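You operate a simulated robot arm through the tools that you are given. There is no shell and no other tool. Be economical: measure what you need, move in short steps, check, and stop when the job is done.

The job below is to be done with a simulated robot arm. You get a single attempt, and the scene is never put back.

Task
On the table top, set the blue rimmed plate inside the yellow one.

It is judged by the outcome, as a careful person would: the job done as asked, and still so three seconds after it is handed in. It fails if anything else is knocked over, pushed out of place, dropped, spilled or broken.

Robot
A 7-joint arm with a two-finger parallel gripper, fixed in place. Base frame: the origin is at the foot of the arm, x ahead of it, y to its left, z up; the work surface is at about z = 0. Units: mm, degrees, N and s.
With the tool pointing down near the work surface it reaches from about 240 to 620 mm from the base axis. Its first joint turns from -66.0 to 66.0 degrees. Payload 2.6 kg.
Tool frame: the origin (TCP) lies between the finger pads and is the grasp point; the fingertips stand 30 mm ahead of it; z points along the fingers, y is the line along which they close. The gripper opens to 94 mm. The fingers are 28 mm wide and 10 mm thick; the gripper's body (50 by 96 mm) begins 55 mm behind the TCP.
Orientation is that of the tool frame in the base frame, as a unit quaternion [x, y, z, w]. With the fingers straight down and closing along the base's y, the tool's x points along the base's -x, its y along +y and its z along -z.

Tools
- The arm moves only by the tool step_arm. Its arguments are lists of equal length, an entry for each row: "gripper": the finger opening in mm, from 0 to 94; "slide": the shift along the tool's x, y, z in mm, a list of three; "angular": the turn, a rotation vector about the tool's x, y, z in degrees, a list of three. In form: {"gripper": [gripper, ...], "slide": [[tx, ty, tz], ...], "angular": [[rx, ry, rz], ...]}. A call has 1 to 10 rows; each row is the pose to reach, as a shift and turn from the pose commanded when the call began, along the tool's axes at that moment. Each row takes 0.2 s and may step no farther than 50 mm and 8.6 degrees from the row before; otherwise, or with a gripper value out of range, the whole call is refused. A pose out of reach is approached as far as the arm can. The call stops where the force on the tool passes 40 N (or 10 N more than at its start, if that is more) or the arm is blocked; 0.2 s more then pass. Each finger travels about 72 mm/s and halts on what it meets, pressing with about 23 N; the grip force reading is that of the motor and also rises with nothing between the fingers. The clock runs only during rows and for 0.2 s after the last one: add rows that repeat a pose to give the fingers time. It gives the time, the measured TCP pose, the force on the tool (base axes), the opening and the grip force at its end, in the units of the frame above (readings bear some noise).
- Cameras (640 x 400 px; columns grow to the right, rows downward): "scene" is fixed at [25.9, 420.6, 574.3]; the picture's right is [-0.86, -0.51, 0.00], its down [-0.24, 0.40, -0.88] and it looks along [0.45, -0.76, -0.47] (base axes); focal length 336 px, centre (320, 200). "wrist" rides on the gripper at [76, 14, -103] in the tool frame; the picture's right is [-0.18, 0.98, 0.00], its down [-0.75, -0.14, -0.64] and it looks along [-0.63, -0.12, 0.77] (tool axes); focal length 243 px, centre (320, 200). There is no depth. A picture from a camera that has moved, and an enlarged one, comes with that camera's place and axes in the base frame and with its lens.
- snapshot(camera): a new picture of that camera. It takes no simulated time.
- inspect(camera, box): a new picture of the part [left, top, right, bottom] of that camera's present view, enlarged. It takes no simulated time.
- job_done(): hands the job in; it is judged then, once.

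Work in short steps. Places have to be worked out from the pictures, the camera data and where the tool is seen: move nearer, look again, correct. Check each grasp and each placing, and mend what went wrong. You have 90 turns and 36 pictures in all, those below and enlarged ones among them. Open the gripper and draw the arm clear of the work before you hand the job in, unless the task says otherwise; then end with one line.

The tools are called after "Call:" as name(argument=value, ...) on one line, values as JSON. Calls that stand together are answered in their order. step_arm: Moves the arm, as the interface text tells. Its arguments: {"type":"object","properties":{"gripper":{"type":"array"},"slide":{"type":"array"},"angular":{"type":"array"}},"required":["gripper","slide","angular"]} The other tools are called the same way: snapshot (camera) takes a picture; inspect (camera, box) takes an enlarged picture of a part of a camera's view; job_done () hands the job in.

At the start:

```text
time_s: 0.0
eef_pos: [308.0, -118.9, 317.3]
tcp_rot: [0.0, 1.0, 0.0, 0.0]
contact_force: [0.2, -0.6, -1.2]
finger_gap: 94.0
gripper_force: 0.2
```

scene: 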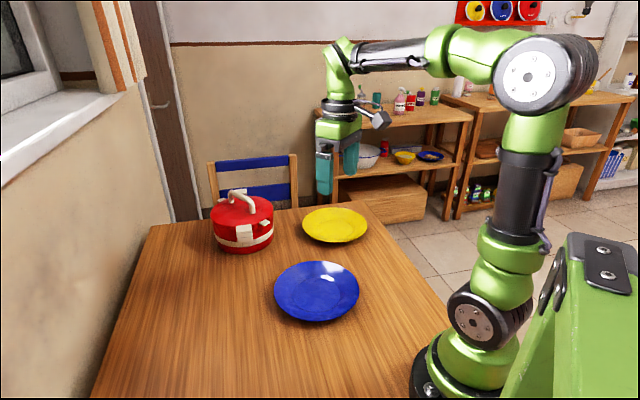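
wrist: 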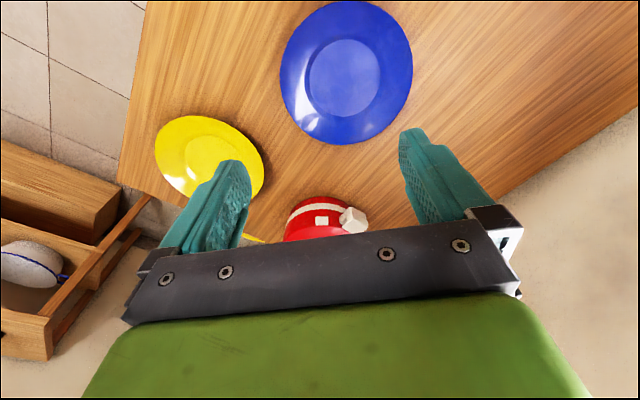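

The blue plate is at about (339, -95) and the yellow one at about (441, -372). Both are roughly 200 mm across. I'll look closer at the rim profiles.

Call:
inspect(camera="scene", box=[260, 245, 375, 335])

Call:
inspect(camera="scene", box=[280, 190, 390, 260])

Call:
inspect(camera="wrist", box=[140, 0, 440, 200])

```text
4.44 times, centred on (318, 290) of scene
camera zoom: at [25.9, 420.6, 574.3], right [-0.86, -0.51, 0.0], down [-0.24, 0.4, -0.88], along [0.45, -0.76, -0.47], focal length 1491 px, centre (331, -200)
```

zoom: 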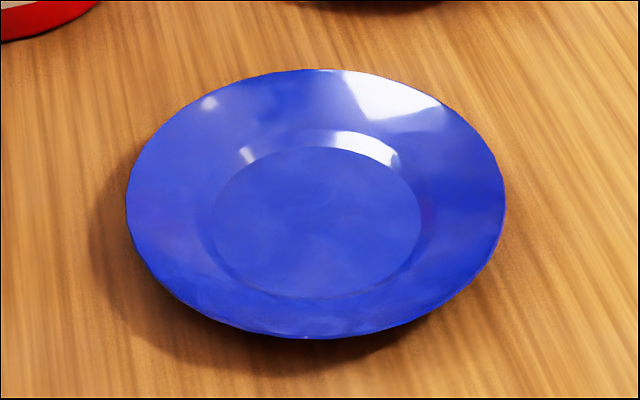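

```text
5.71 times, centred on (335, 225) of scene
camera zoom: at [25.9, 420.6, 574.3], right [-0.86, -0.51, 0.0], down [-0.24, 0.4, -0.88], along [0.45, -0.76, -0.47], focal length 1917 px, centre (234, 57)
```

zoom: 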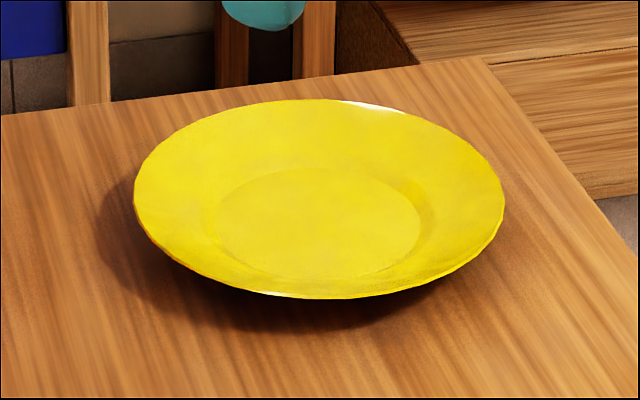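

```text
2.00 times, centred on (290, 100) of wrist
camera zoom: at [232.1, -104.5, 420.4], right [0.18, 0.98, 0.0], down [0.75, -0.14, 0.64], along [0.63, -0.12, -0.77], focal length 485 px, centre (380, 400)
```

zoom: 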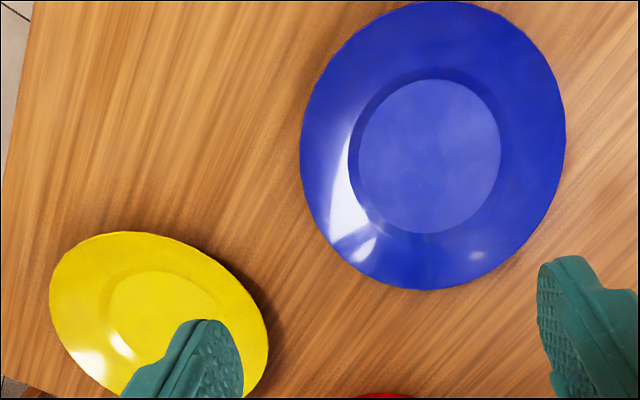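

The rim is shallow: about 20 mm high with a slope near 15°. I'll pitch the tool so one finger goes under the +y side of the rim. First I rotate 60° up high while moving to the +y side of the blue plate.

Call:
step_arm(gripper=[90, 80, 70, 60, 50, 40, 40, 40], slide=[[-4, 22, 10], [-8, 45, 20], [-12, 67, 30], [-16, 90, 40], [-20, 112, 55], [-24, 135, 70], [-28, 158, 85], [-31, 180, 100]], angular=[[7.5, 0, 0], [15, 0, 0], [22.5, 0, 0], [30, 0, 0], [37.5, 0, 0], [45, 0, 0], [52.5, 0, 0], [60, 0, 0]])

```text
time_s: 1.8
eef_pos: [338.6, 62.7, 216.4]
tcp_rot: [0.0, 0.865, -0.501, 0.0]
contact_force: [-0.4, -0.5, 1.0]
finger_gap: 39.9
gripper_force: 0.1
```

Pose reached. I'll check both views.

Call:
snapshot(camera="scene")

Call:
snapshot(camera="wrist")

```text
30 pictures are left
```

scene: 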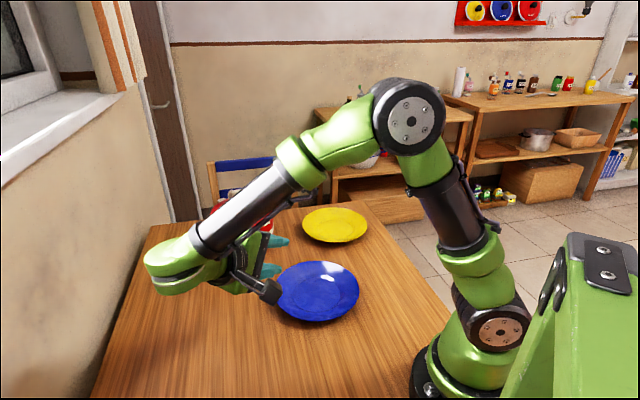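

```text
29 pictures are left
camera wrist: at [263.7, 158.1, 255.4], right [0.19, 0.49, -0.85], down [0.75, 0.49, 0.44], along [0.63, -0.72, -0.28], focal length 243 px, centre (320, 200)
```

wrist: 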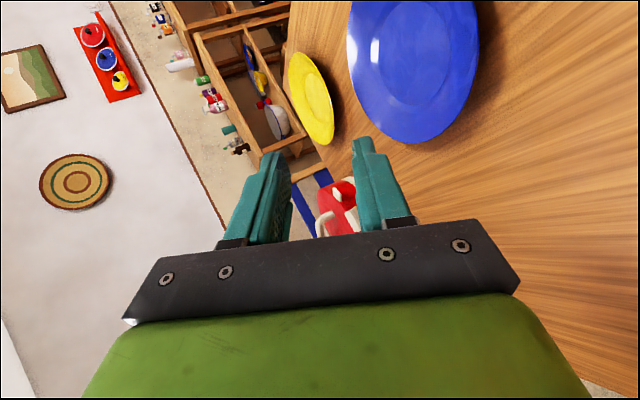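

The rim circle fits at centre (340, -95), radius 100, and the yellow plate's centre is at (438, -367). I'm lowering to just outside the +y rim.

Call:
step_arm(gripper=[36, 32, 28, 24, 24], slide=[[0, 26, 15.5], [0, 52, 31], [-1, 78, 47], [-1, 104, 62], [-1, 128.4, 77.6]], angular=[[0, 0, 0], [0, 0, 0], [0, 0, 0], [0, 0, 0], [0, 0, 0]])

Call:
snapshot(camera="wrist")

Call:
snapshot(camera="scene")

```text
time_s: 3.0
eef_pos: [339.8, 59.4, 65.2]
tcp_rot: [0.0, 0.866, -0.5, -0.001]
contact_force: [-0.5, 0.9, 0.3]
finger_gap: 24.3
gripper_force: 0.1
```

```text
28 pictures are left
camera wrist: at [265.2, 154.5, 105.3], right [0.18, 0.49, -0.85], down [0.75, 0.49, 0.44], along [0.63, -0.72, -0.28], focal length 243 px, centre (320, 200)
```

wrist: 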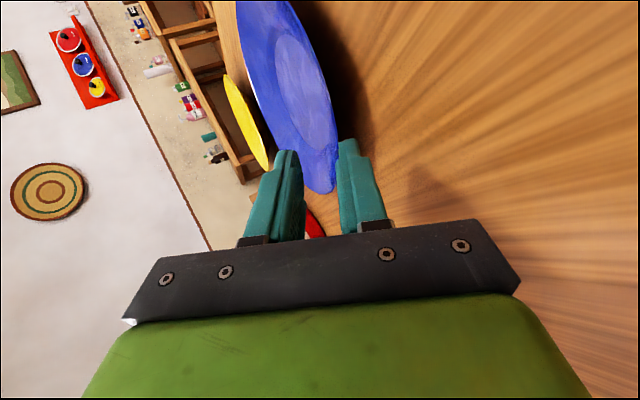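

```text
27 pictures are left
```

scene: 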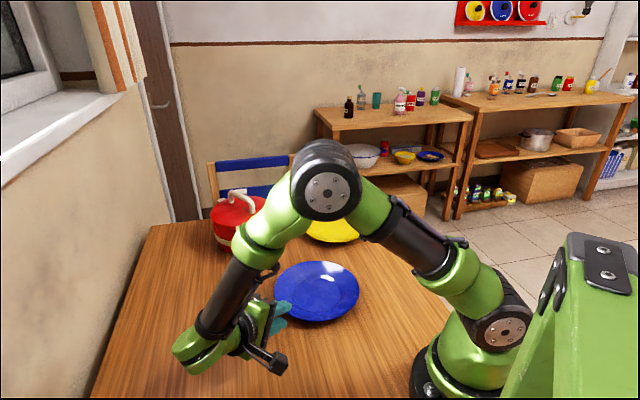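

Clear so far. Lowering to z≈36, still outside the rim.

Call:
step_arm(gripper=[24, 24, 24], slide=[[0, 10, 5.8], [0, 18, 10.4], [0, 24.9, 14.4]], angular=[[0, 0, 0], [0, 0, 0], [0, 0, 0]])

Call:
inspect(camera="wrist", box=[200, 0, 440, 250])

Call:
inspect(camera="scene", box=[160, 240, 380, 390])

```text
time_s: 3.8
eef_pos: [340.3, 57.9, 37.4]
tcp_rot: [0.0, 0.867, -0.499, 0.0]
contact_force: [0.1, -0.4, 0.4]
finger_gap: 24.0
gripper_force: 0.0
```

```text
1.60 times, centred on (320, 125) of wrist
camera zoom: at [264.5, 154.5, 76.7], right [0.18, 0.49, -0.85], down [0.75, 0.49, 0.44], along [0.63, -0.72, -0.28], focal length 388 px, centre (320, 320)
```

zoom: 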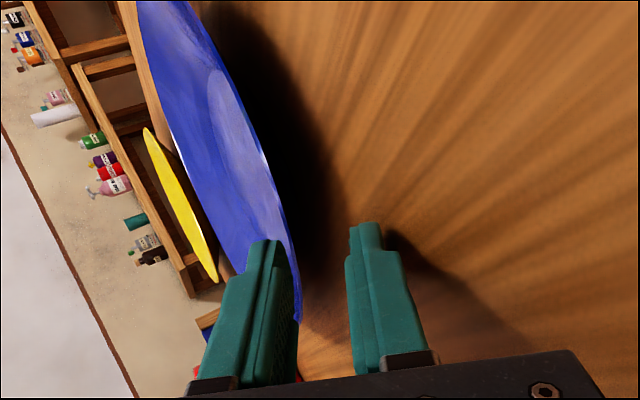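

```text
2.67 times, centred on (270, 315) of scene
camera zoom: at [25.9, 420.6, 574.3], right [-0.86, -0.51, 0.0], down [-0.24, 0.4, -0.88], along [0.45, -0.76, -0.47], focal length 895 px, centre (453, -107)
```

zoom: 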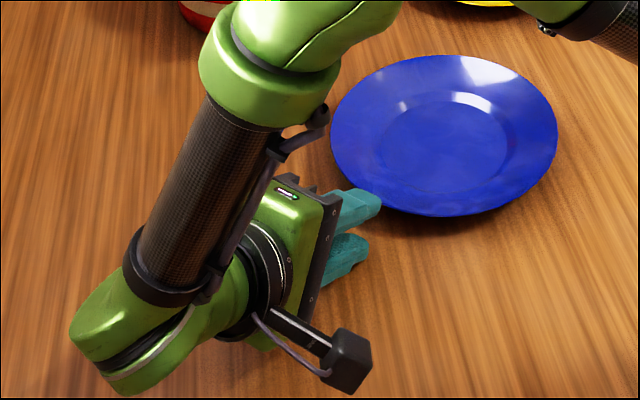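

There is a good gap under the rim. I'll advance horizontally toward it.

Call:
step_arm(gripper=[24, 24, 24, 24, 24], slide=[[0, -5, 8.7], [0, -9, 15.6], [0, -13, 22.5], [0, -17, 29.4], [0, -20, 34.6]], angular=[[0, 0, 0], [0, 0, 0], [0, 0, 0], [0, 0, 0], [0, 0, 0]])

Call:
inspect(camera="wrist", box=[200, 0, 440, 250])

Call:
inspect(camera="scene", box=[160, 240, 380, 390])

```text
time_s: 5.0
eef_pos: [340.3, 18.8, 39.6]
tcp_rot: [0.0, 0.866, -0.5, 0.0]
contact_force: [-0.1, 0.2, -0.7]
finger_gap: 23.8
gripper_force: 0.1
```

```text
1.60 times, centred on (320, 125) of wrist
camera zoom: at [263.9, 113.9, 79.0], right [0.18, 0.49, -0.85], down [0.75, 0.49, 0.44], along [0.63, -0.72, -0.28], focal length 388 px, centre (320, 320)
```

zoom: 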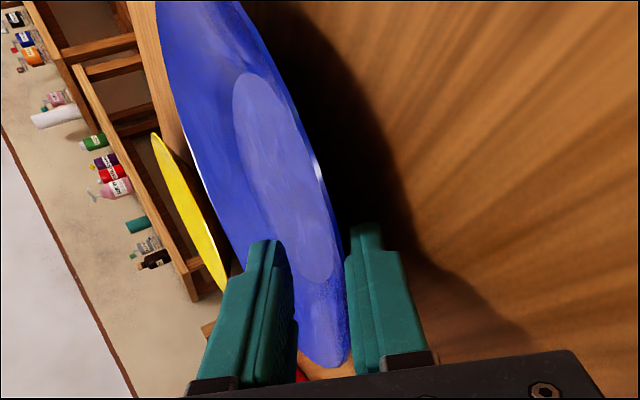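

```text
2.67 times, centred on (270, 315) of scene
camera zoom: at [25.9, 420.6, 574.3], right [-0.86, -0.51, 0.0], down [-0.24, 0.4, -0.88], along [0.45, -0.76, -0.47], focal length 895 px, centre (453, -107)
```

zoom: 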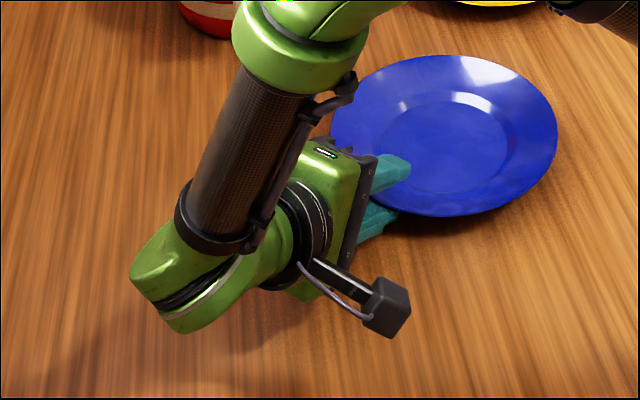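

The rim is between the fingers with no contact yet. I'll go 6 mm deeper, then start closing.

Call:
step_arm(gripper=[24, 24, 20, 16], slide=[[0, -0.8, 3], [0, -1.6, 6], [0, -1.6, 6], [0, -1.6, 6]], angular=[[0, 0, 0], [0, 0, 0], [0, 0, 0], [0, 0, 0]])

Call:
inspect(camera="wrist", box=[200, 0, 440, 250])

```text
time_s: 6.0
eef_pos: [340.0, 11.8, 37.0]
tcp_rot: [0.0, 0.866, -0.5, 0.0]
contact_force: [0.2, 0.5, -0.8]
finger_gap: 16.5
gripper_force: 0.5
```

```text
1.60 times, centred on (320, 125) of wrist
camera zoom: at [264.2, 108.3, 76.9], right [0.18, 0.49, -0.85], down [0.75, 0.49, 0.44], along [0.63, -0.72, -0.28], focal length 388 px, centre (320, 320)
```

zoom: 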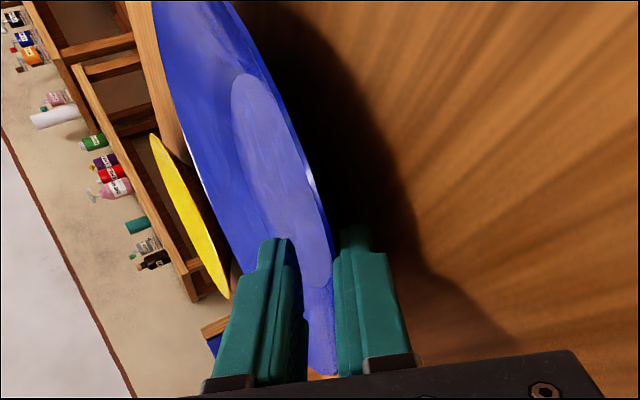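

The fingers straddle the rim about 18 mm in. Closing fully.

Call:
step_arm(gripper=[12, 8, 4, 0, 0, 0], slide=[[0, 0, 0], [0, 0, 0], [0, 0, 0], [0, 0, 0], [0, 0, 0], [0, 0, 0]], angular=[[0, 0, 0], [0, 0, 0], [0, 0, 0], [0, 0, 0], [0, 0, 0], [0, 0, 0]])

Call:
inspect(camera="wrist", box=[200, 0, 440, 250])

Call:
inspect(camera="scene", box=[160, 240, 380, 390])

```text
time_s: 7.4
eef_pos: [340.2, 12.5, 37.2]
tcp_rot: [-0.001, 0.866, -0.5, -0.001]
contact_force: [0.5, 0.3, 0.1]
finger_gap: 3.7
gripper_force: 22.8
```

```text
1.60 times, centred on (320, 125) of wrist
camera zoom: at [264.2, 108.4, 77.0], right [0.18, 0.49, -0.85], down [0.75, 0.49, 0.44], along [0.63, -0.72, -0.28], focal length 388 px, centre (320, 320)
```

zoom: 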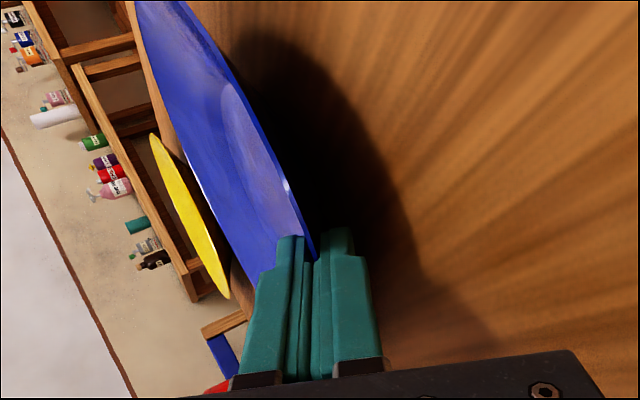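

```text
2.67 times, centred on (270, 315) of scene
camera zoom: at [25.9, 420.6, 574.3], right [-0.86, -0.51, 0.0], down [-0.24, 0.4, -0.88], along [0.45, -0.76, -0.47], focal length 895 px, centre (453, -107)
```

zoom: 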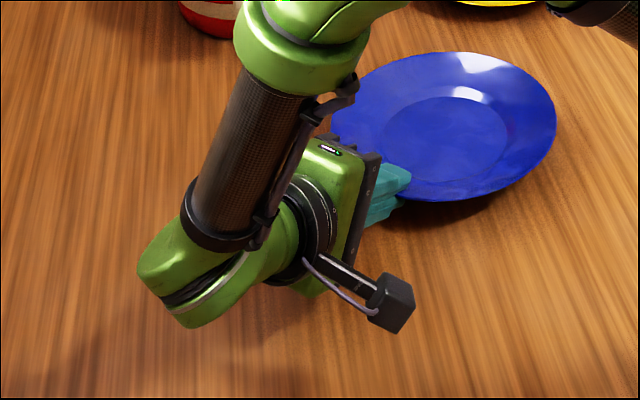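

It's gripped at 3.7 mm with the plate edge tilted up a little. I'll do a short slow lift and check the hold.

Call:
step_arm(gripper=[0, 0, 0, 0, 0], slide=[[0, -8.6, -5], [0, -17.3, -10], [0, -26, -15], [0, -34.6, -20], [0, -43.3, -25]], angular=[[0, 0, 0], [0, 0, 0], [0, 0, 0], [0, 0, 0], [0, 0, 0]])

Call:
snapshot(camera="wrist")

Call:
inspect(camera="scene", box=[160, 200, 400, 380])

```text
time_s: 8.6
eef_pos: [338.7, 12.2, 86.5]
tcp_rot: [0.0, 0.866, -0.5, 0.0]
contact_force: [0.6, 0.1, -3.0]
finger_gap: 3.6
gripper_force: 23.8
```

```text
19 pictures are left
camera wrist: at [263.3, 108.2, 126.7], right [0.18, 0.49, -0.85], down [0.75, 0.49, 0.44], along [0.63, -0.72, -0.28], focal length 243 px, centre (320, 200)
```

wrist: 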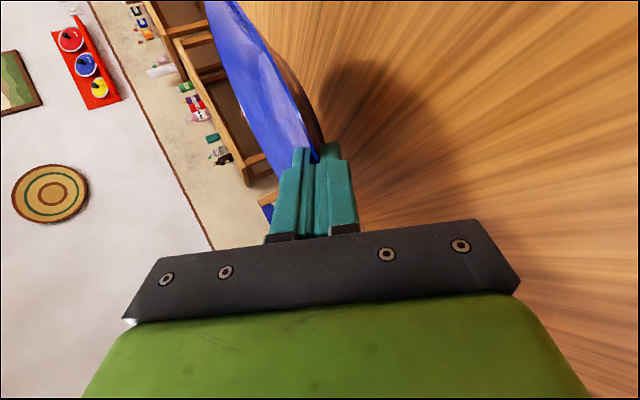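

```text
2.22 times, centred on (280, 290) of scene
camera zoom: at [25.9, 420.6, 574.3], right [-0.86, -0.51, 0.0], down [-0.24, 0.4, -0.88], along [0.45, -0.76, -0.47], focal length 746 px, centre (409, 0)
```

zoom: 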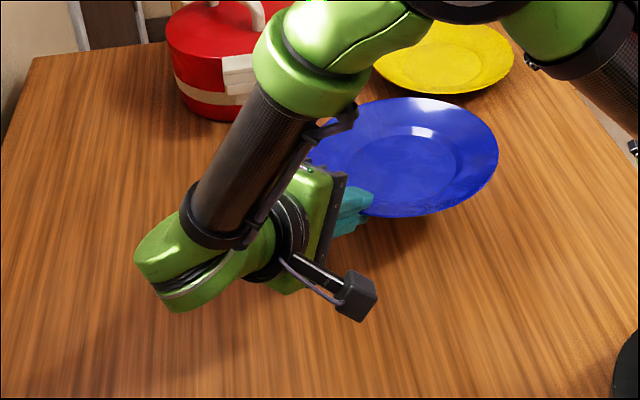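

The plate is held clear of the table. Comparing its outline to the projection puts it about 3° low at the far side, with its centre about 107 mm ahead of the TCP. I'll carry it halfway, raise it and correct the tilt by 3°.

Call:
step_arm(gripper=[0, 0, 0, 0, 0, 0, 0, 0], slide=[[0, -14, -8], [0, -30, -17], [-8, -42, 5], [-16, -54, 24], [-24, -66, 43], [-32, -78, 62], [-40, -88, 80], [-49, -97.5, 100.8]], angular=[[0.5, 0, 0], [1, 0, 0], [1.5, 0, 0], [2, 0, 0], [2.5, 0, 0], [3, 0, 0], [3, 0, 0], [3, 0, 0]])

Call:
snapshot(camera="scene")

```text
time_s: 10.4
eef_pos: [389.7, -123.9, 122.2]
tcp_rot: [0.0, 0.853, -0.523, 0.0]
contact_force: [0.6, 0.7, -2.7]
finger_gap: 3.6
gripper_force: 23.3
```

```text
17 pictures are left
```

scene: 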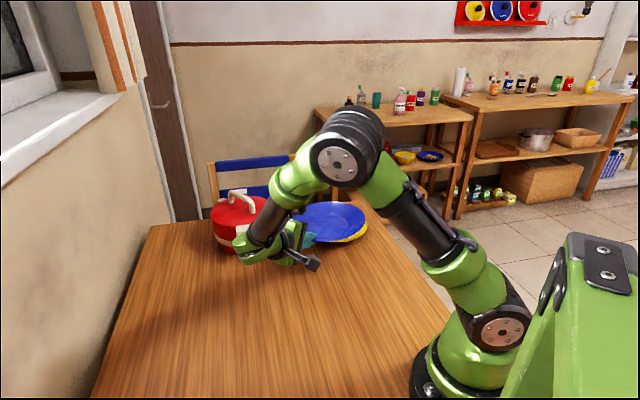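

The wrist stays over 200 mm from the pot on this path. I'll carry it the rest of the way to above the yellow plate.

Call:
step_arm(gripper=[0, 0, 0, 0, 0, 0, 0], slide=[[-7, -9, 18], [-14, -18, 36], [-21, -27, 54], [-28, -36, 72], [-35, -45, 90], [-42, -54, 108], [-47, -60, 122]], angular=[[0, 0, 0], [0, 0, 0], [0, 0, 0], [0, 0, 0], [0, 0, 0], [0, 0, 0], [0, 0, 0]])

Call:
inspect(camera="scene", box=[200, 140, 400, 265])

Call:
snapshot(camera="wrist")

```text
time_s: 12.0
eef_pos: [435.0, -259.5, 119.1]
tcp_rot: [0.001, 0.853, -0.523, 0.001]
contact_force: [-0.2, 0.4, -3.3]
finger_gap: 3.6
gripper_force: 23.1
```

```text
3.20 times, centred on (300, 202) of scene
camera zoom: at [25.9, 420.6, 574.3], right [-0.86, -0.51, 0.0], down [-0.24, 0.4, -0.88], along [0.45, -0.76, -0.47], focal length 1074 px, centre (384, 192)
```

zoom: 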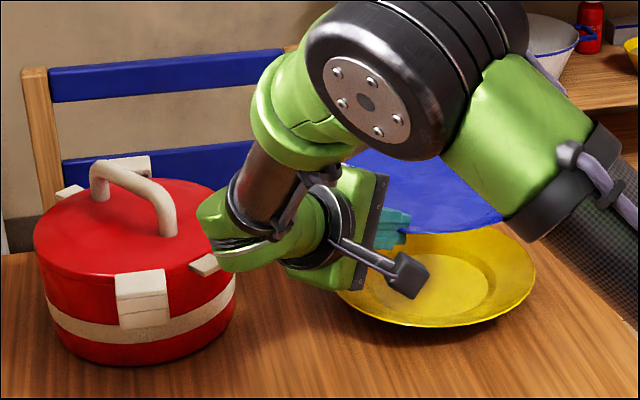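

```text
15 pictures are left
camera wrist: at [360.1, -161.7, 152.6], right [0.18, 0.45, -0.88], down [0.75, 0.51, 0.42], along [0.63, -0.74, -0.24], focal length 243 px, centre (320, 200)
```

wrist: 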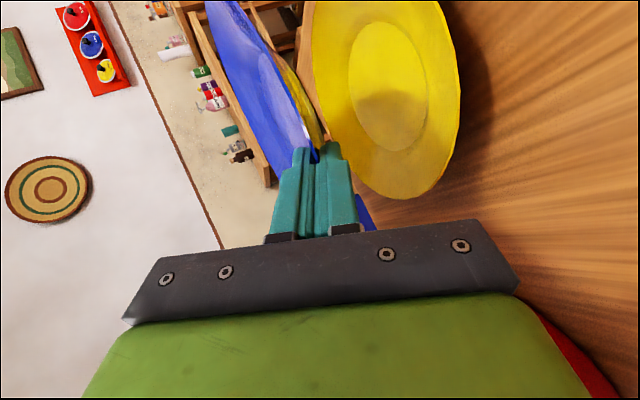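

Dead reckoning puts the plate above the yellow one. Before descending I'll check the blue plate's roll and pitch closely.

Call:
inspect(camera="scene", box=[295, 180, 375, 245])

Call:
inspect(camera="wrist", box=[200, 0, 480, 200])

```text
6.15 times, centred on (335, 212) of scene
camera zoom: at [25.9, 420.6, 574.3], right [-0.86, -0.51, 0.0], down [-0.24, 0.4, -0.88], along [0.45, -0.76, -0.47], focal length 2065 px, centre (228, 123)
```

zoom: 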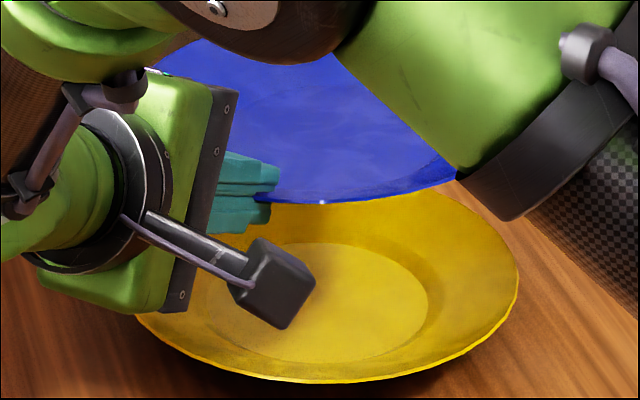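

```text
2.00 times, centred on (340, 100) of wrist
camera zoom: at [360.1, -161.7, 152.6], right [0.18, 0.45, -0.88], down [0.75, 0.51, 0.42], along [0.63, -0.74, -0.24], focal length 485 px, centre (280, 400)
```

zoom: 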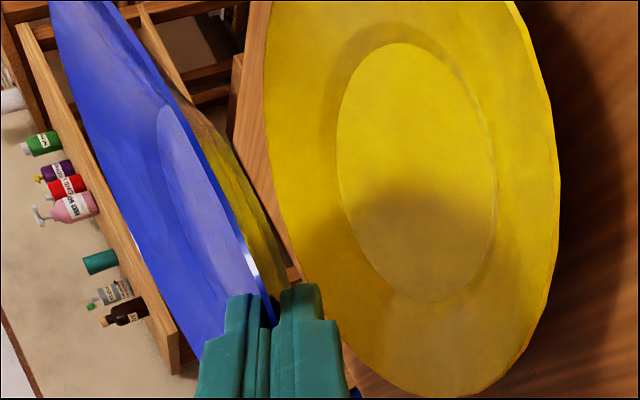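

Both views show a roll of about 4.5°, with the -x side high and the pitch roughly level. I'll take out the roll, tip the far side 4° down for seating, and descend to z≈70.

Call:
step_arm(gripper=[0, 0, 0, 0, 0], slide=[[-1, 8, 4], [-2, 17, 8.6], [-2, 26, 13.2], [-2, 35, 17.8], [-2, 43.7, 22.2]], angular=[[-1, -0.5, 1], [-2, -1, 2], [-3, -1.5, 3], [-4, -2, 4], [-4, -2, 4]])

Call:
inspect(camera="scene", box=[295, 180, 375, 245])

Call:
inspect(camera="wrist", box=[200, 0, 480, 200])

```text
time_s: 13.2
eef_pos: [438.3, -258.1, 68.8]
tcp_rot: [0.02, 0.869, -0.493, 0.033]
contact_force: [-0.2, 1.0, -3.0]
finger_gap: 3.7
gripper_force: 23.1
```

```text
6.15 times, centred on (335, 212) of scene
camera zoom: at [25.9, 420.6, 574.3], right [-0.86, -0.51, 0.0], down [-0.24, 0.4, -0.88], along [0.45, -0.76, -0.47], focal length 2065 px, centre (228, 123)
```

zoom: 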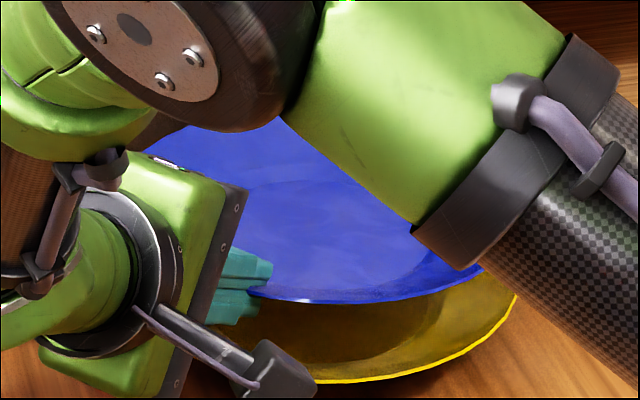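

```text
2.00 times, centred on (340, 100) of wrist
camera zoom: at [359.9, -163.2, 105.2], right [0.25, 0.51, -0.83], down [0.72, 0.47, 0.51], along [0.65, -0.72, -0.24], focal length 485 px, centre (280, 400)
```

zoom: 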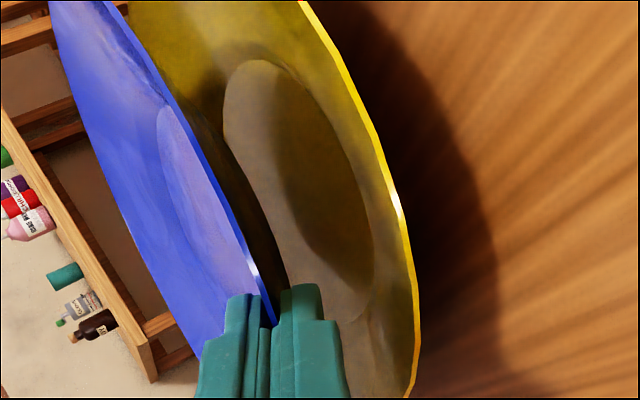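

Roll is now nearly level and the outlines line up within a few mm. I'll descend another 20 mm and shift 2 mm toward -y, watching force.

Call:
step_arm(gripper=[0, 0, 0, 0], slide=[[0.4, 4, 3], [0.8, 8, 6], [1.2, 12, 9], [1.6, 16.2, 12]], angular=[[0, 0, 0], [0, 0, 0], [0, 0, 0], [0, 0, 0]])

Call:
inspect(camera="wrist", box=[200, 0, 480, 200])

```text
time_s: 14.2
eef_pos: [437.0, -260.1, 49.2]
tcp_rot: [0.021, 0.869, -0.492, 0.033]
contact_force: [-0.5, 3.2, -0.8]
finger_gap: 3.9
gripper_force: 23.3
```

```text
2.00 times, centred on (340, 100) of wrist
camera zoom: at [358.8, -165.2, 84.9], right [0.25, 0.51, -0.83], down [0.72, 0.48, 0.51], along [0.65, -0.72, -0.24], focal length 485 px, centre (280, 400)
```

zoom: 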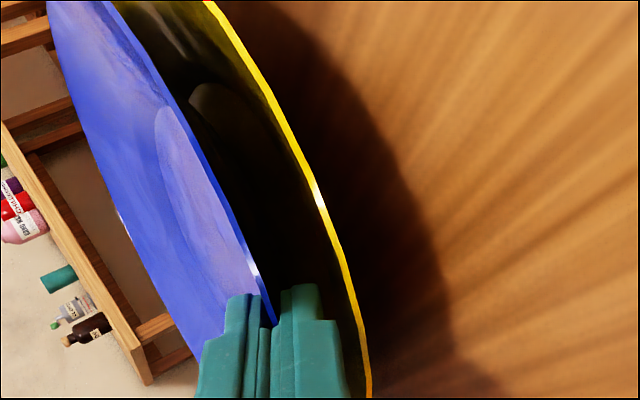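

Light contact started (Fy rose to 3 N), so the far rim is touching first. I'll rotate the far side up 3° while going 8 mm lower, with a slight +y shift.

Call:
step_arm(gripper=[0, 0, 0, 0, 0], slide=[[0, 0.8, -1.3], [0.1, 2.5, -0.2], [0.3, 4.2, 0.8], [0.5, 6, 1.8], [0.6, 7.7, 2.8]], angular=[[1, 0, 0], [2, 0, 0], [3, 0, 0], [3, 0, 0], [3, 0, 0]])

Call:
inspect(camera="wrist", box=[200, 0, 480, 200])

Call:
inspect(camera="scene", box=[270, 180, 390, 265])

```text
time_s: 15.4
eef_pos: [438.1, -259.8, 43.3]
tcp_rot: [0.022, 0.856, -0.515, 0.034]
contact_force: [-2.6, 8.8, 15.2]
finger_gap: 3.2
gripper_force: 23.1
```

```text
2.00 times, centred on (340, 100) of wrist
camera zoom: at [360.6, -162.6, 73.0], right [0.26, 0.46, -0.85], down [0.72, 0.5, 0.48], along [0.65, -0.74, -0.2], focal length 485 px, centre (280, 400)
```

zoom: 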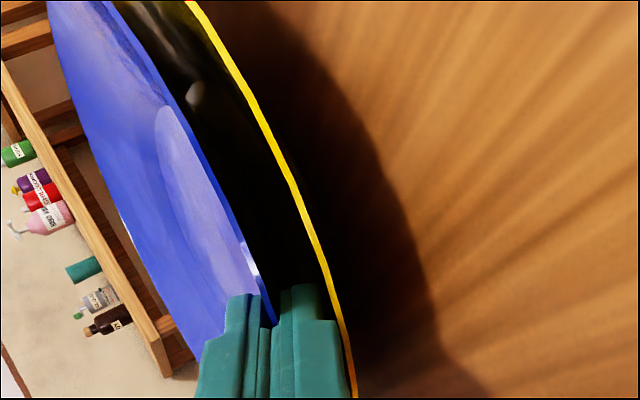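

```text
4.71 times, centred on (330, 222) of scene
camera zoom: at [25.8, 420.6, 574.3], right [-0.86, -0.51, 0.0], down [-0.24, 0.4, -0.88], along [0.45, -0.76, -0.47], focal length 1579 px, centre (273, 94)
```

zoom: 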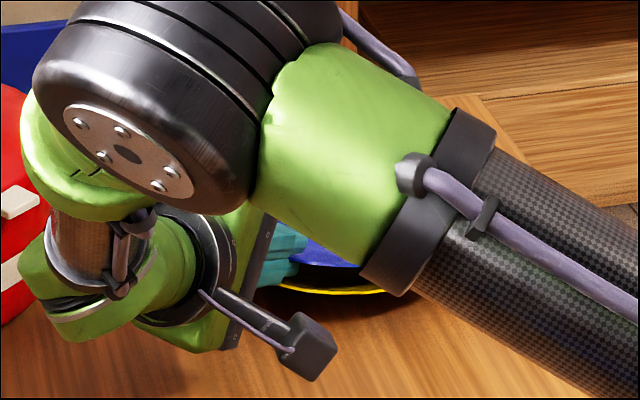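

15 N upward: the lower finger is now resting on the yellow rim, with the blue plate's far side seated. I'll open slightly while raising the TCP so the lower finger stays put and only the upper one lets go.

Call:
step_arm(gripper=[0, 4, 7, 10, 13, 13], slide=[[0, -1.5, 0], [0, -2, 0], [0, -3.5, 0], [0, -5, 0], [0, -6.5, 0], [0, -6.5, 0]], angular=[[0, 0, 0], [0, 0, 0], [0, 0, 0], [0, 0, 0], [0, 0, 0], [0, 0, 0]])

Call:
inspect(camera="wrist", box=[200, 0, 480, 200])

```text
time_s: 16.8
eef_pos: [436.1, -262.0, 47.4]
tcp_rot: [0.022, 0.857, -0.514, 0.032]
contact_force: [0.8, -2.4, 5.4]
finger_gap: 9.7
gripper_force: 0.0
```

```text
2.00 times, centred on (340, 100) of wrist
camera zoom: at [359.0, -165.8, 77.6], right [0.25, 0.46, -0.85], down [0.72, 0.5, 0.48], along [0.65, -0.74, -0.21], focal length 485 px, centre (280, 400)
```

zoom: 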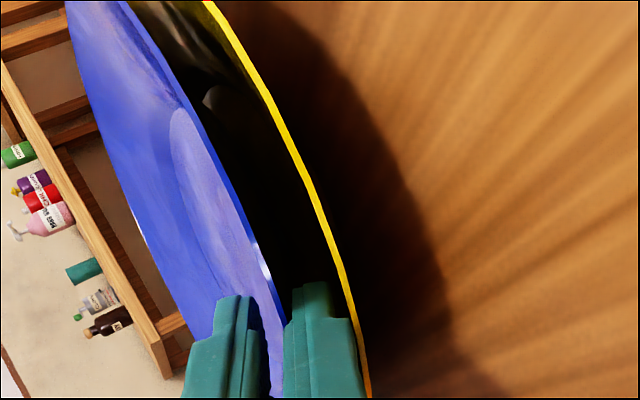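

The upper finger is off and the plate rests on the lower finger. I'll back out slowly along +y, about half the insertion depth, and check for drag.

Call:
step_arm(gripper=[13, 13, 13, 13, 13], slide=[[0, 0.2, -2.2], [0, 1.4, -4.4], [0, 2.6, -6.6], [0, 3.8, -8.8], [0, 5, -11]], angular=[[0, 0, 0], [0, 0, 0], [0, 0, 0], [0, 0, 0], [0, 0, 0]])

Call:
inspect(camera="wrist", box=[200, 0, 480, 200])

```text
time_s: 18.0
eef_pos: [437.4, -250.0, 48.4]
tcp_rot: [0.022, 0.856, -0.515, 0.033]
contact_force: [0.7, -2.6, -0.3]
finger_gap: 12.0
gripper_force: 0.1
```

```text
2.00 times, centred on (340, 100) of wrist
camera zoom: at [359.7, -153.3, 78.9], right [0.25, 0.46, -0.85], down [0.72, 0.5, 0.48], along [0.65, -0.73, -0.21], focal length 485 px, centre (280, 400)
```

zoom: 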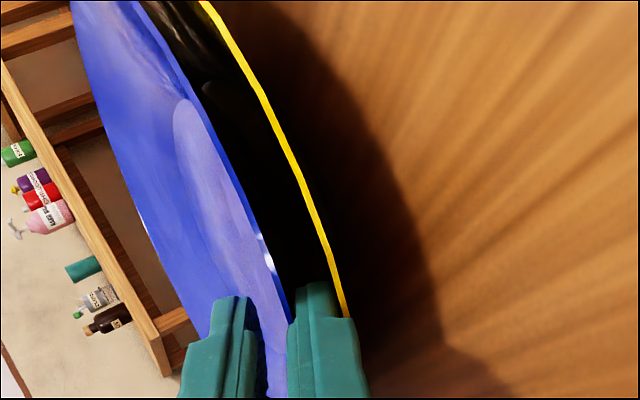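

The blue plate was dragged out with the finger by friction, about 11 mm. Instead of pulling, I'll pivot the hand steeper about the lower fingertip so the edge slides down the finger back toward the centre. Half of that first.

Call:
step_arm(gripper=[15.5, 19, 22.5, 26, 26], slide=[[-0.3, -3.4, -0.5], [-0.5, -6.8, -1], [-0.7, -9.8, -0.7], [-1, -12.7, -0.3], [-1, -12.7, -0.3]], angular=[[-4, 0, 0], [-8, 0, 0], [-12, 0, 0], [-16, 0, 0], [-16, 0, 0]])

Call:
inspect(camera="wrist", box=[200, 0, 480, 200])

```text
time_s: 19.2
eef_pos: [438.2, -256.5, 59.2]
tcp_rot: [0.017, 0.92, -0.389, 0.035]
contact_force: [-0.7, 1.1, 0.2]
finger_gap: 26.3
gripper_force: 0.3
```

```text
2.00 times, centred on (340, 100) of wrist
camera zoom: at [357.5, -172.0, 115.6], right [0.24, 0.68, -0.69], down [0.71, 0.36, 0.6], along [0.66, -0.63, -0.4], focal length 485 px, centre (280, 400)
```

zoom: 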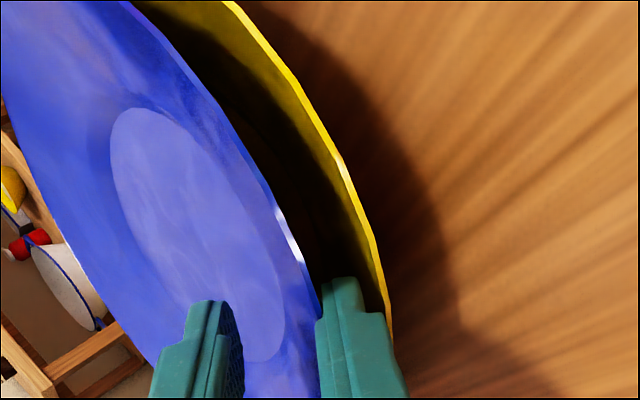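

Going well and the plate is supported. Continuing the pivot to about 60° pitch.

Call:
step_arm(gripper=[29.5, 33, 36.5, 40, 40], slide=[[0, -3, 0.2], [0, -5.9, 0.5], [0, -8.6, 1.4], [0, -11.1, 2.6], [0, -11.1, 2.6]], angular=[[-4, 0, 0], [-8, 0, 0], [-12, 0, 0], [-16, 0, 0], [-16, 0, 0]])

Call:
snapshot(camera="wrist")

```text
time_s: 20.4
eef_pos: [437.7, -264.9, 64.2]
tcp_rot: [0.012, 0.965, -0.258, 0.037]
contact_force: [-1.0, 1.6, -0.1]
finger_gap: 40.5
gripper_force: 0.3
```

```text
4 pictures are left
camera wrist: at [355.5, -202.0, 142.1], right [0.22, 0.85, -0.47], down [0.7, 0.2, 0.68], along [0.67, -0.49, -0.56], focal length 243 px, centre (320, 200)
```

wrist: 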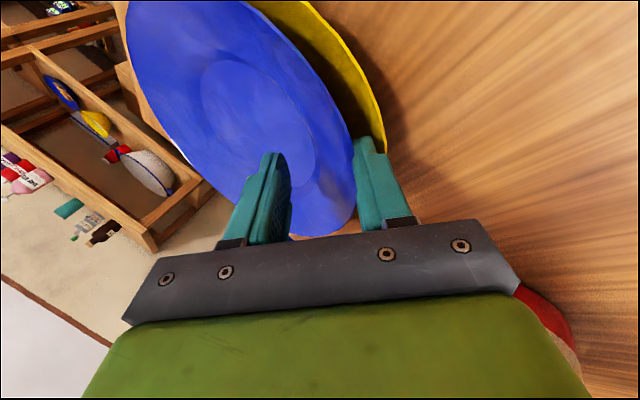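

The blue edge now sits near the fingertip at y≈-260, roughly 6 mm off the target of -267. I'll push 8 mm toward -y with the steep finger face so the plate recentres.

Call:
step_arm(gripper=[40, 40, 40, 40, 40], slide=[[0, -1.7, 1], [0, -3.5, 2], [0, -5.2, 3], [0, -6.9, 4], [0, -6.9, 4]], angular=[[0, 0, 0], [0, 0, 0], [0, 0, 0], [0, 0, 0], [0, 0, 0]])

```text
time_s: 21.6
eef_pos: [436.5, -273.6, 66.1]
tcp_rot: [0.011, 0.965, -0.26, 0.037]
contact_force: [0.1, 1.9, -1.0]
finger_gap: 41.1
gripper_force: 0.4
```

Contact stays light. Now a brisk horizontal retreat of 18 mm so the edge drops off the tip onto the yellow plate.

Call:
step_arm(gripper=[40, 40], slide=[[0, 15.6, -9], [0, 15.6, -9]], angular=[[0, 0, 0], [0, 0, 0]])

Call:
snapshot(camera="wrist")

```text
time_s: 22.2
eef_pos: [436.3, -256.7, 65.9]
tcp_rot: [0.012, 0.965, -0.258, 0.037]
contact_force: [0.2, -2.7, 1.9]
finger_gap: 38.8
gripper_force: 0.1
```

```text
3 pictures are left
camera wrist: at [355.5, -192.9, 142.9], right [0.23, 0.85, -0.48], down [0.7, 0.2, 0.68], along [0.67, -0.49, -0.55], focal length 243 px, centre (320, 200)
```

wrist: 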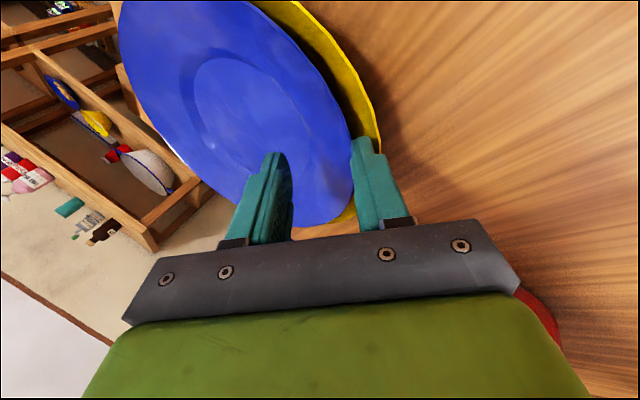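

The blue plate looks mostly inside, but I need a clear view. I'll back off 30 mm along +y, then go up.

Call:
step_arm(gripper=[40, 40, 40, 40, 40, 40, 40], slide=[[0, 8, -5.5], [0, 16, -11], [0, 25, -16.7], [0, 20, -26], [0, 10, -43], [0, -5, -69], [0, -25, -103]], angular=[[0, 0, 0], [0, 0, 0], [0, 0, 0], [0, 0, 0], [0, 0, 0], [0, 0, 0], [0, 0, 0]])

```text
time_s: 23.8
eef_pos: [427.9, -226.3, 169.1]
tcp_rot: [0.011, 0.965, -0.258, 0.037]
contact_force: [0.1, 0.3, -0.8]
finger_gap: 39.9
gripper_force: 0.1
```

Clear of the plates. Moving to the starting area for an unobstructed scene view.

Call:
step_arm(gripper=[40, 40, 40, 40, 40, 40, 40, 40], slide=[[10, 2, -26], [26, 4, -52], [42, 6, -78], [58, 9, -104], [74, 12, -130], [90, 15, -156], [106, 18, -180], [120, 19, -182]], angular=[[-4, 0, 0], [-8, 0, 0], [-12, 0, 0], [-16, 0, 0], [-20, 0, 0], [-24, 0, 0], [-28, 0, 0], [-30, 0, 0]])

Call:
inspect(camera="scene", box=[280, 190, 390, 260])

```text
time_s: 25.6
eef_pos: [297.5, -118.0, 305.5]
tcp_rot: [0.002, 0.999, 0.001, 0.039]
contact_force: [0.9, 0.5, 0.3]
finger_gap: 39.9
gripper_force: 0.0
```

```text
5.71 times, centred on (335, 225) of scene
camera zoom: at [25.9, 420.6, 574.3], right [-0.86, -0.51, 0.0], down [-0.24, 0.4, -0.88], along [0.45, -0.76, -0.47], focal length 1917 px, centre (234, 57)
```

zoom: 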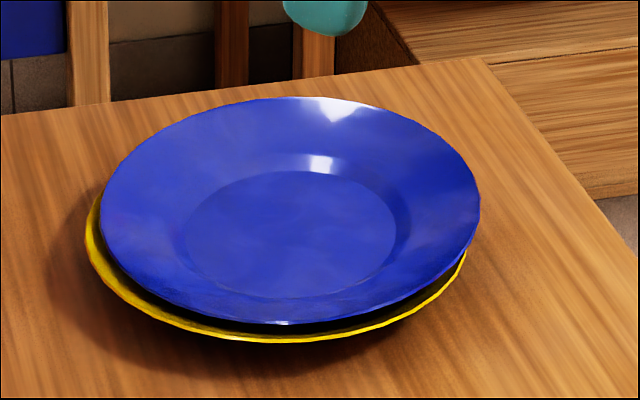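

The blue plate is on the yellow one but tilted, offset about 11–15 mm to -y. The yellow plate was dragged to centre (441, -322), roughly 45 mm toward +y. To fix it I'll straddle the near rim with vertical fingers, the outer one at the yellow edge and the inner one in the blue well, and squeeze them into alignment. First I move above.

Call:
step_arm(gripper=[46, 52, 58, 64, 70, 76, 82, 84], slide=[[-16, -16, 20], [-32, -33, 40], [-49, -50, 60], [-65, -66, 80], [-82, -83, 100], [-98, -100, 120], [-114, -116, 140], [-130.3, -132, 160.7]], angular=[[0, 1, 0], [0, 2, 0], [0, 3, 0], [0, 4.5, 0], [0, 4.5, 0], [0, 4.5, 0], [0, 4.5, 0], [0, 4.5, 0]])

```text
time_s: 27.4
eef_pos: [438.7, -248.8, 157.4]
tcp_rot: [0.002, 1.0, 0.0, 0.0]
contact_force: [-0.6, -0.5, 0.4]
finger_gap: 84.2
gripper_force: 0.1
```

Vertical and aligned. I'll descend to tip z≈16 and then slowly to 12, watching for floor contact.

Call:
step_arm(gripper=[84, 84, 84, 84, 84, 84], slide=[[-1, 0, 30], [-1, 0, 60], [-1, 0, 85], [-1, 0, 100], [-1, 0, 107], [-1, -0.5, 111]], angular=[[0, 0, 0], [0, 0, 0], [0, 0, 0], [0, 0, 0], [0, 0, 0], [0, 0, 0]])

Call:
inspect(camera="wrist", box=[120, 0, 520, 250])

```text
time_s: 28.8
eef_pos: [441.7, -250.4, 44.6]
tcp_rot: [0.002, 1.0, 0.0, 0.0]
contact_force: [-0.4, 1.5, 1.1]
finger_gap: 85.3
gripper_force: 1.0
```

```text
1.60 times, centred on (320, 125) of wrist
camera zoom: at [366.3, -235.9, 147.3], right [0.19, 0.98, 0.0], down [0.75, -0.14, 0.64], along [0.63, -0.12, -0.77], focal length 388 px, centre (320, 320)
```

zoom: 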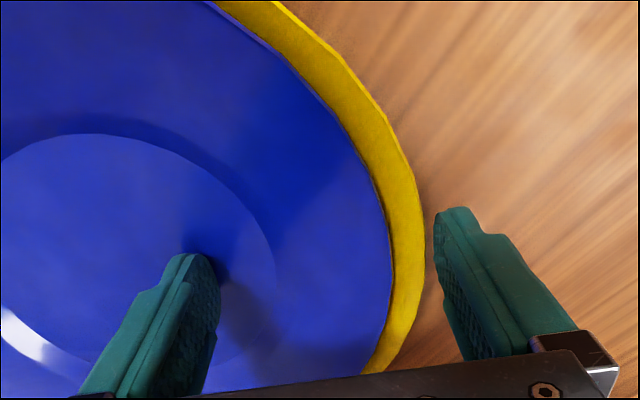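

Geometry is as wanted: inner finger in the blue well, outer finger just outside the yellow edge. I'll lower 3 mm more and check force.

Call:
step_arm(gripper=[84, 84, 84], slide=[[0, 0, 1.5], [0, 0, 3], [0, 0, 3]], angular=[[0, 0, 0], [0, 0, 0], [0, 0, 0]])

```text
time_s: 29.6
eef_pos: [441.3, -250.4, 43.5]
tcp_rot: [0.002, 1.0, 0.0, 0.001]
contact_force: [-7.1, 10.9, 24.8]
finger_gap: 85.3
gripper_force: 1.0
```

Floor contact at tip z≈14 (25 N). I'll raise about 3.3 mm to clear it, then close slowly.

Call:
step_arm(gripper=[84, 84, 78, 72, 68, 64, 64], slide=[[0, 0, -2], [0, 0, -3.3], [0, 0, -3.3], [0, 0, -3.3], [0, 0, -3.3], [0, 0, -3.3], [0, 0, -3.3]], angular=[[0, 0, 0], [0, 0, 0], [0, 0, 0], [0, 0, 0], [0, 0, 0], [0, 0, 0], [0, 0, 0]])

```text
time_s: 31.2
eef_pos: [441.3, -251.6, 42.2]
tcp_rot: [0.001, 1.0, 0.0, 0.0]
contact_force: [-0.8, 1.2, 0.3]
finger_gap: 64.6
gripper_force: 0.9
```

Low force so far. Continuing to close gradually toward the nested spacing.

Call:
step_arm(gripper=[61, 58, 55, 52, 49, 49], slide=[[0, 0, 0], [0, 0, 0], [0, 0, 0], [0, 0, 0], [0, 0, 0], [0, 0, 0]], angular=[[0, 0, 0], [0, 0, 0], [0, 0, 0], [0, 0, 0], [0, 0, 0], [0, 0, 0]])

```text
time_s: 32.6
eef_pos: [441.8, -250.7, 44.1]
tcp_rot: [0.002, 1.0, 0.0, 0.0]
contact_force: [-0.2, 2.8, 0.0]
finger_gap: 50.0
gripper_force: 1.2
```

Gap 50 with little resistance. Closing a bit more and looking for the stall.

Call:
step_arm(gripper=[48, 47, 46, 45, 44, 44], slide=[[0, 0, 0], [0, 0, 0], [0, 0, 0], [0, 0, 0], [0, 0, 0], [0, 0, 0]], angular=[[0, 0, 0], [0, 0, 0], [0, 0, 0], [0, 0, 0], [0, 0, 0], [0, 0, 0]])

```text
time_s: 34.0
eef_pos: [441.4, -251.8, 43.6]
tcp_rot: [0.001, 1.0, 0.0, 0.0]
contact_force: [0.3, 3.1, 1.2]
finger_gap: 46.5
gripper_force: 2.7
```

It's resisting at 46.5 mm with light force. I'll squeeze a bit more to see whether the stall is firm.

Call:
step_arm(gripper=[43, 42, 41, 40, 39, 39], slide=[[0, 0, 0], [0, 0, 0], [0, 0, 0], [0, 0, 0], [0, 0, 0], [0, 0, 0]], angular=[[0, 0, 0], [0, 0, 0], [0, 0, 0], [0, 0, 0], [0, 0, 0], [0, 0, 0]])

```text
time_s: 35.4
eef_pos: [442.0, -251.1, 44.1]
tcp_rot: [0.002, 1.0, 0.0, 0.0]
contact_force: [-0.6, 2.4, 0.6]
finger_gap: 42.9
gripper_force: 3.0
```

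Estimated centres are now blue ≈ -330 and yellow ≈ -330. One more small squeeze to test for a firm stop.

Call:
step_arm(gripper=[38, 37, 36, 35, 35], slide=[[0, 0, 0], [0, 0, 0], [0, 0, 0], [0, 0, 0], [0, 0, 0]], angular=[[0, 0, 0], [0, 0, 0], [0, 0, 0], [0, 0, 0], [0, 0, 0]])

```text
time_s: 36.6
eef_pos: [441.1, -251.0, 44.2]
tcp_rot: [0.001, 1.0, 0.0, 0.0]
contact_force: [-1.5, 3.3, 1.4]
finger_gap: 41.3
gripper_force: 5.6
```

Firm stall at 41 mm, so the plates are nested. Holding this light straddle, I'll slide the pair 36 mm back toward -y to the yellow plate's original spot.

Call:
step_arm(gripper=[38, 38, 38, 38, 38, 38, 38, 38, 38], slide=[[0, -4, 0], [0, -8, 0], [0.5, -12, 0], [1, -16, 0], [1.5, -20, 0], [2, -24, 0], [2.5, -28, 0], [3, -32, 0], [3, -36, 0]], angular=[[0, 0, 0], [0, 0, 0], [0, 0, 0], [0, 0, 0], [0, 0, 0], [0, 0, 0], [0, 0, 0], [0, 0, 0], [0, 0, 0]])

```text
time_s: 38.6
eef_pos: [438.1, -288.7, 44.6]
tcp_rot: [0.001, 1.0, 0.0, 0.0]
contact_force: [0.2, 3.5, 0.7]
finger_gap: 39.4
gripper_force: 0.9
```

Slid with about 3 N, no snag. I'll open to 66 mm and lift straight out.

Call:
step_arm(gripper=[48, 58, 66, 66, 66, 66, 66, 66, 66], slide=[[0, 0, 0], [0, 0, 0], [0, 0, 0], [0, 0, -10], [0, 0, -30], [0, 0, -60], [0, 0, -100], [0, 0, -145], [0, 0, -190]], angular=[[0, 0, 0], [0, 0, 0], [0, 0, 0], [0, 0, 0], [0, 0, 0], [0, 0, 0], [0, 0, 0], [0, 0, 0], [0, 0, 0]])

Call:
step_arm(gripper=[70, 75, 80, 85, 90, 94], slide=[[20, 28, -12], [42, 56, -25], [64, 84, -38], [86, 112, -51], [108, 140, -64], [130, 168, -76]], angular=[[0, 0, 0], [0, 0, 0], [0, 0, 0], [0, 0, 0], [0, 0, 0], [0, 0, 0]])

Call:
inspect(camera="scene", box=[280, 190, 390, 260])

```text
time_s: 40.6
eef_pos: [437.9, -288.4, 233.1]
tcp_rot: [0.002, 1.0, 0.0, -0.001]
contact_force: [-0.2, 0.0, 0.9]
finger_gap: 66.0
gripper_force: 0.0
```

```text
time_s: 42.0
eef_pos: [309.2, -119.9, 308.4]
tcp_rot: [0.002, 1.0, 0.0, -0.001]
contact_force: [-0.2, -0.6, -0.3]
finger_gap: 94.0
gripper_force: 0.1
```

```text
5.71 times, centred on (335, 225) of scene
camera zoom: at [26.0, 420.5, 574.3], right [-0.86, -0.51, 0.0], down [-0.24, 0.4, -0.88], along [0.45, -0.76, -0.47], focal length 1917 px, centre (234, 57)
```

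zoom: 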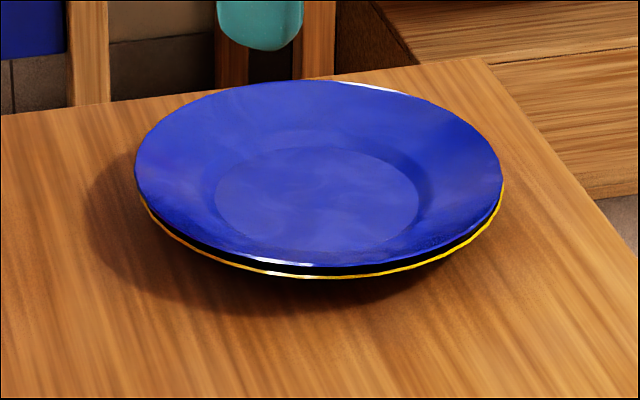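

The blue plate sits level and concentric inside the yellow plate, which ended up roughly 15–20 mm from where it started. The gripper is open and clear of the work, so I'm handing it in.

Call:
job_done()

```text
The job is handed in.
```

The blue plate is nested level inside the yellow one on the table; the yellow plate got dragged on the way and ended roughly 15–20 mm from where it started.
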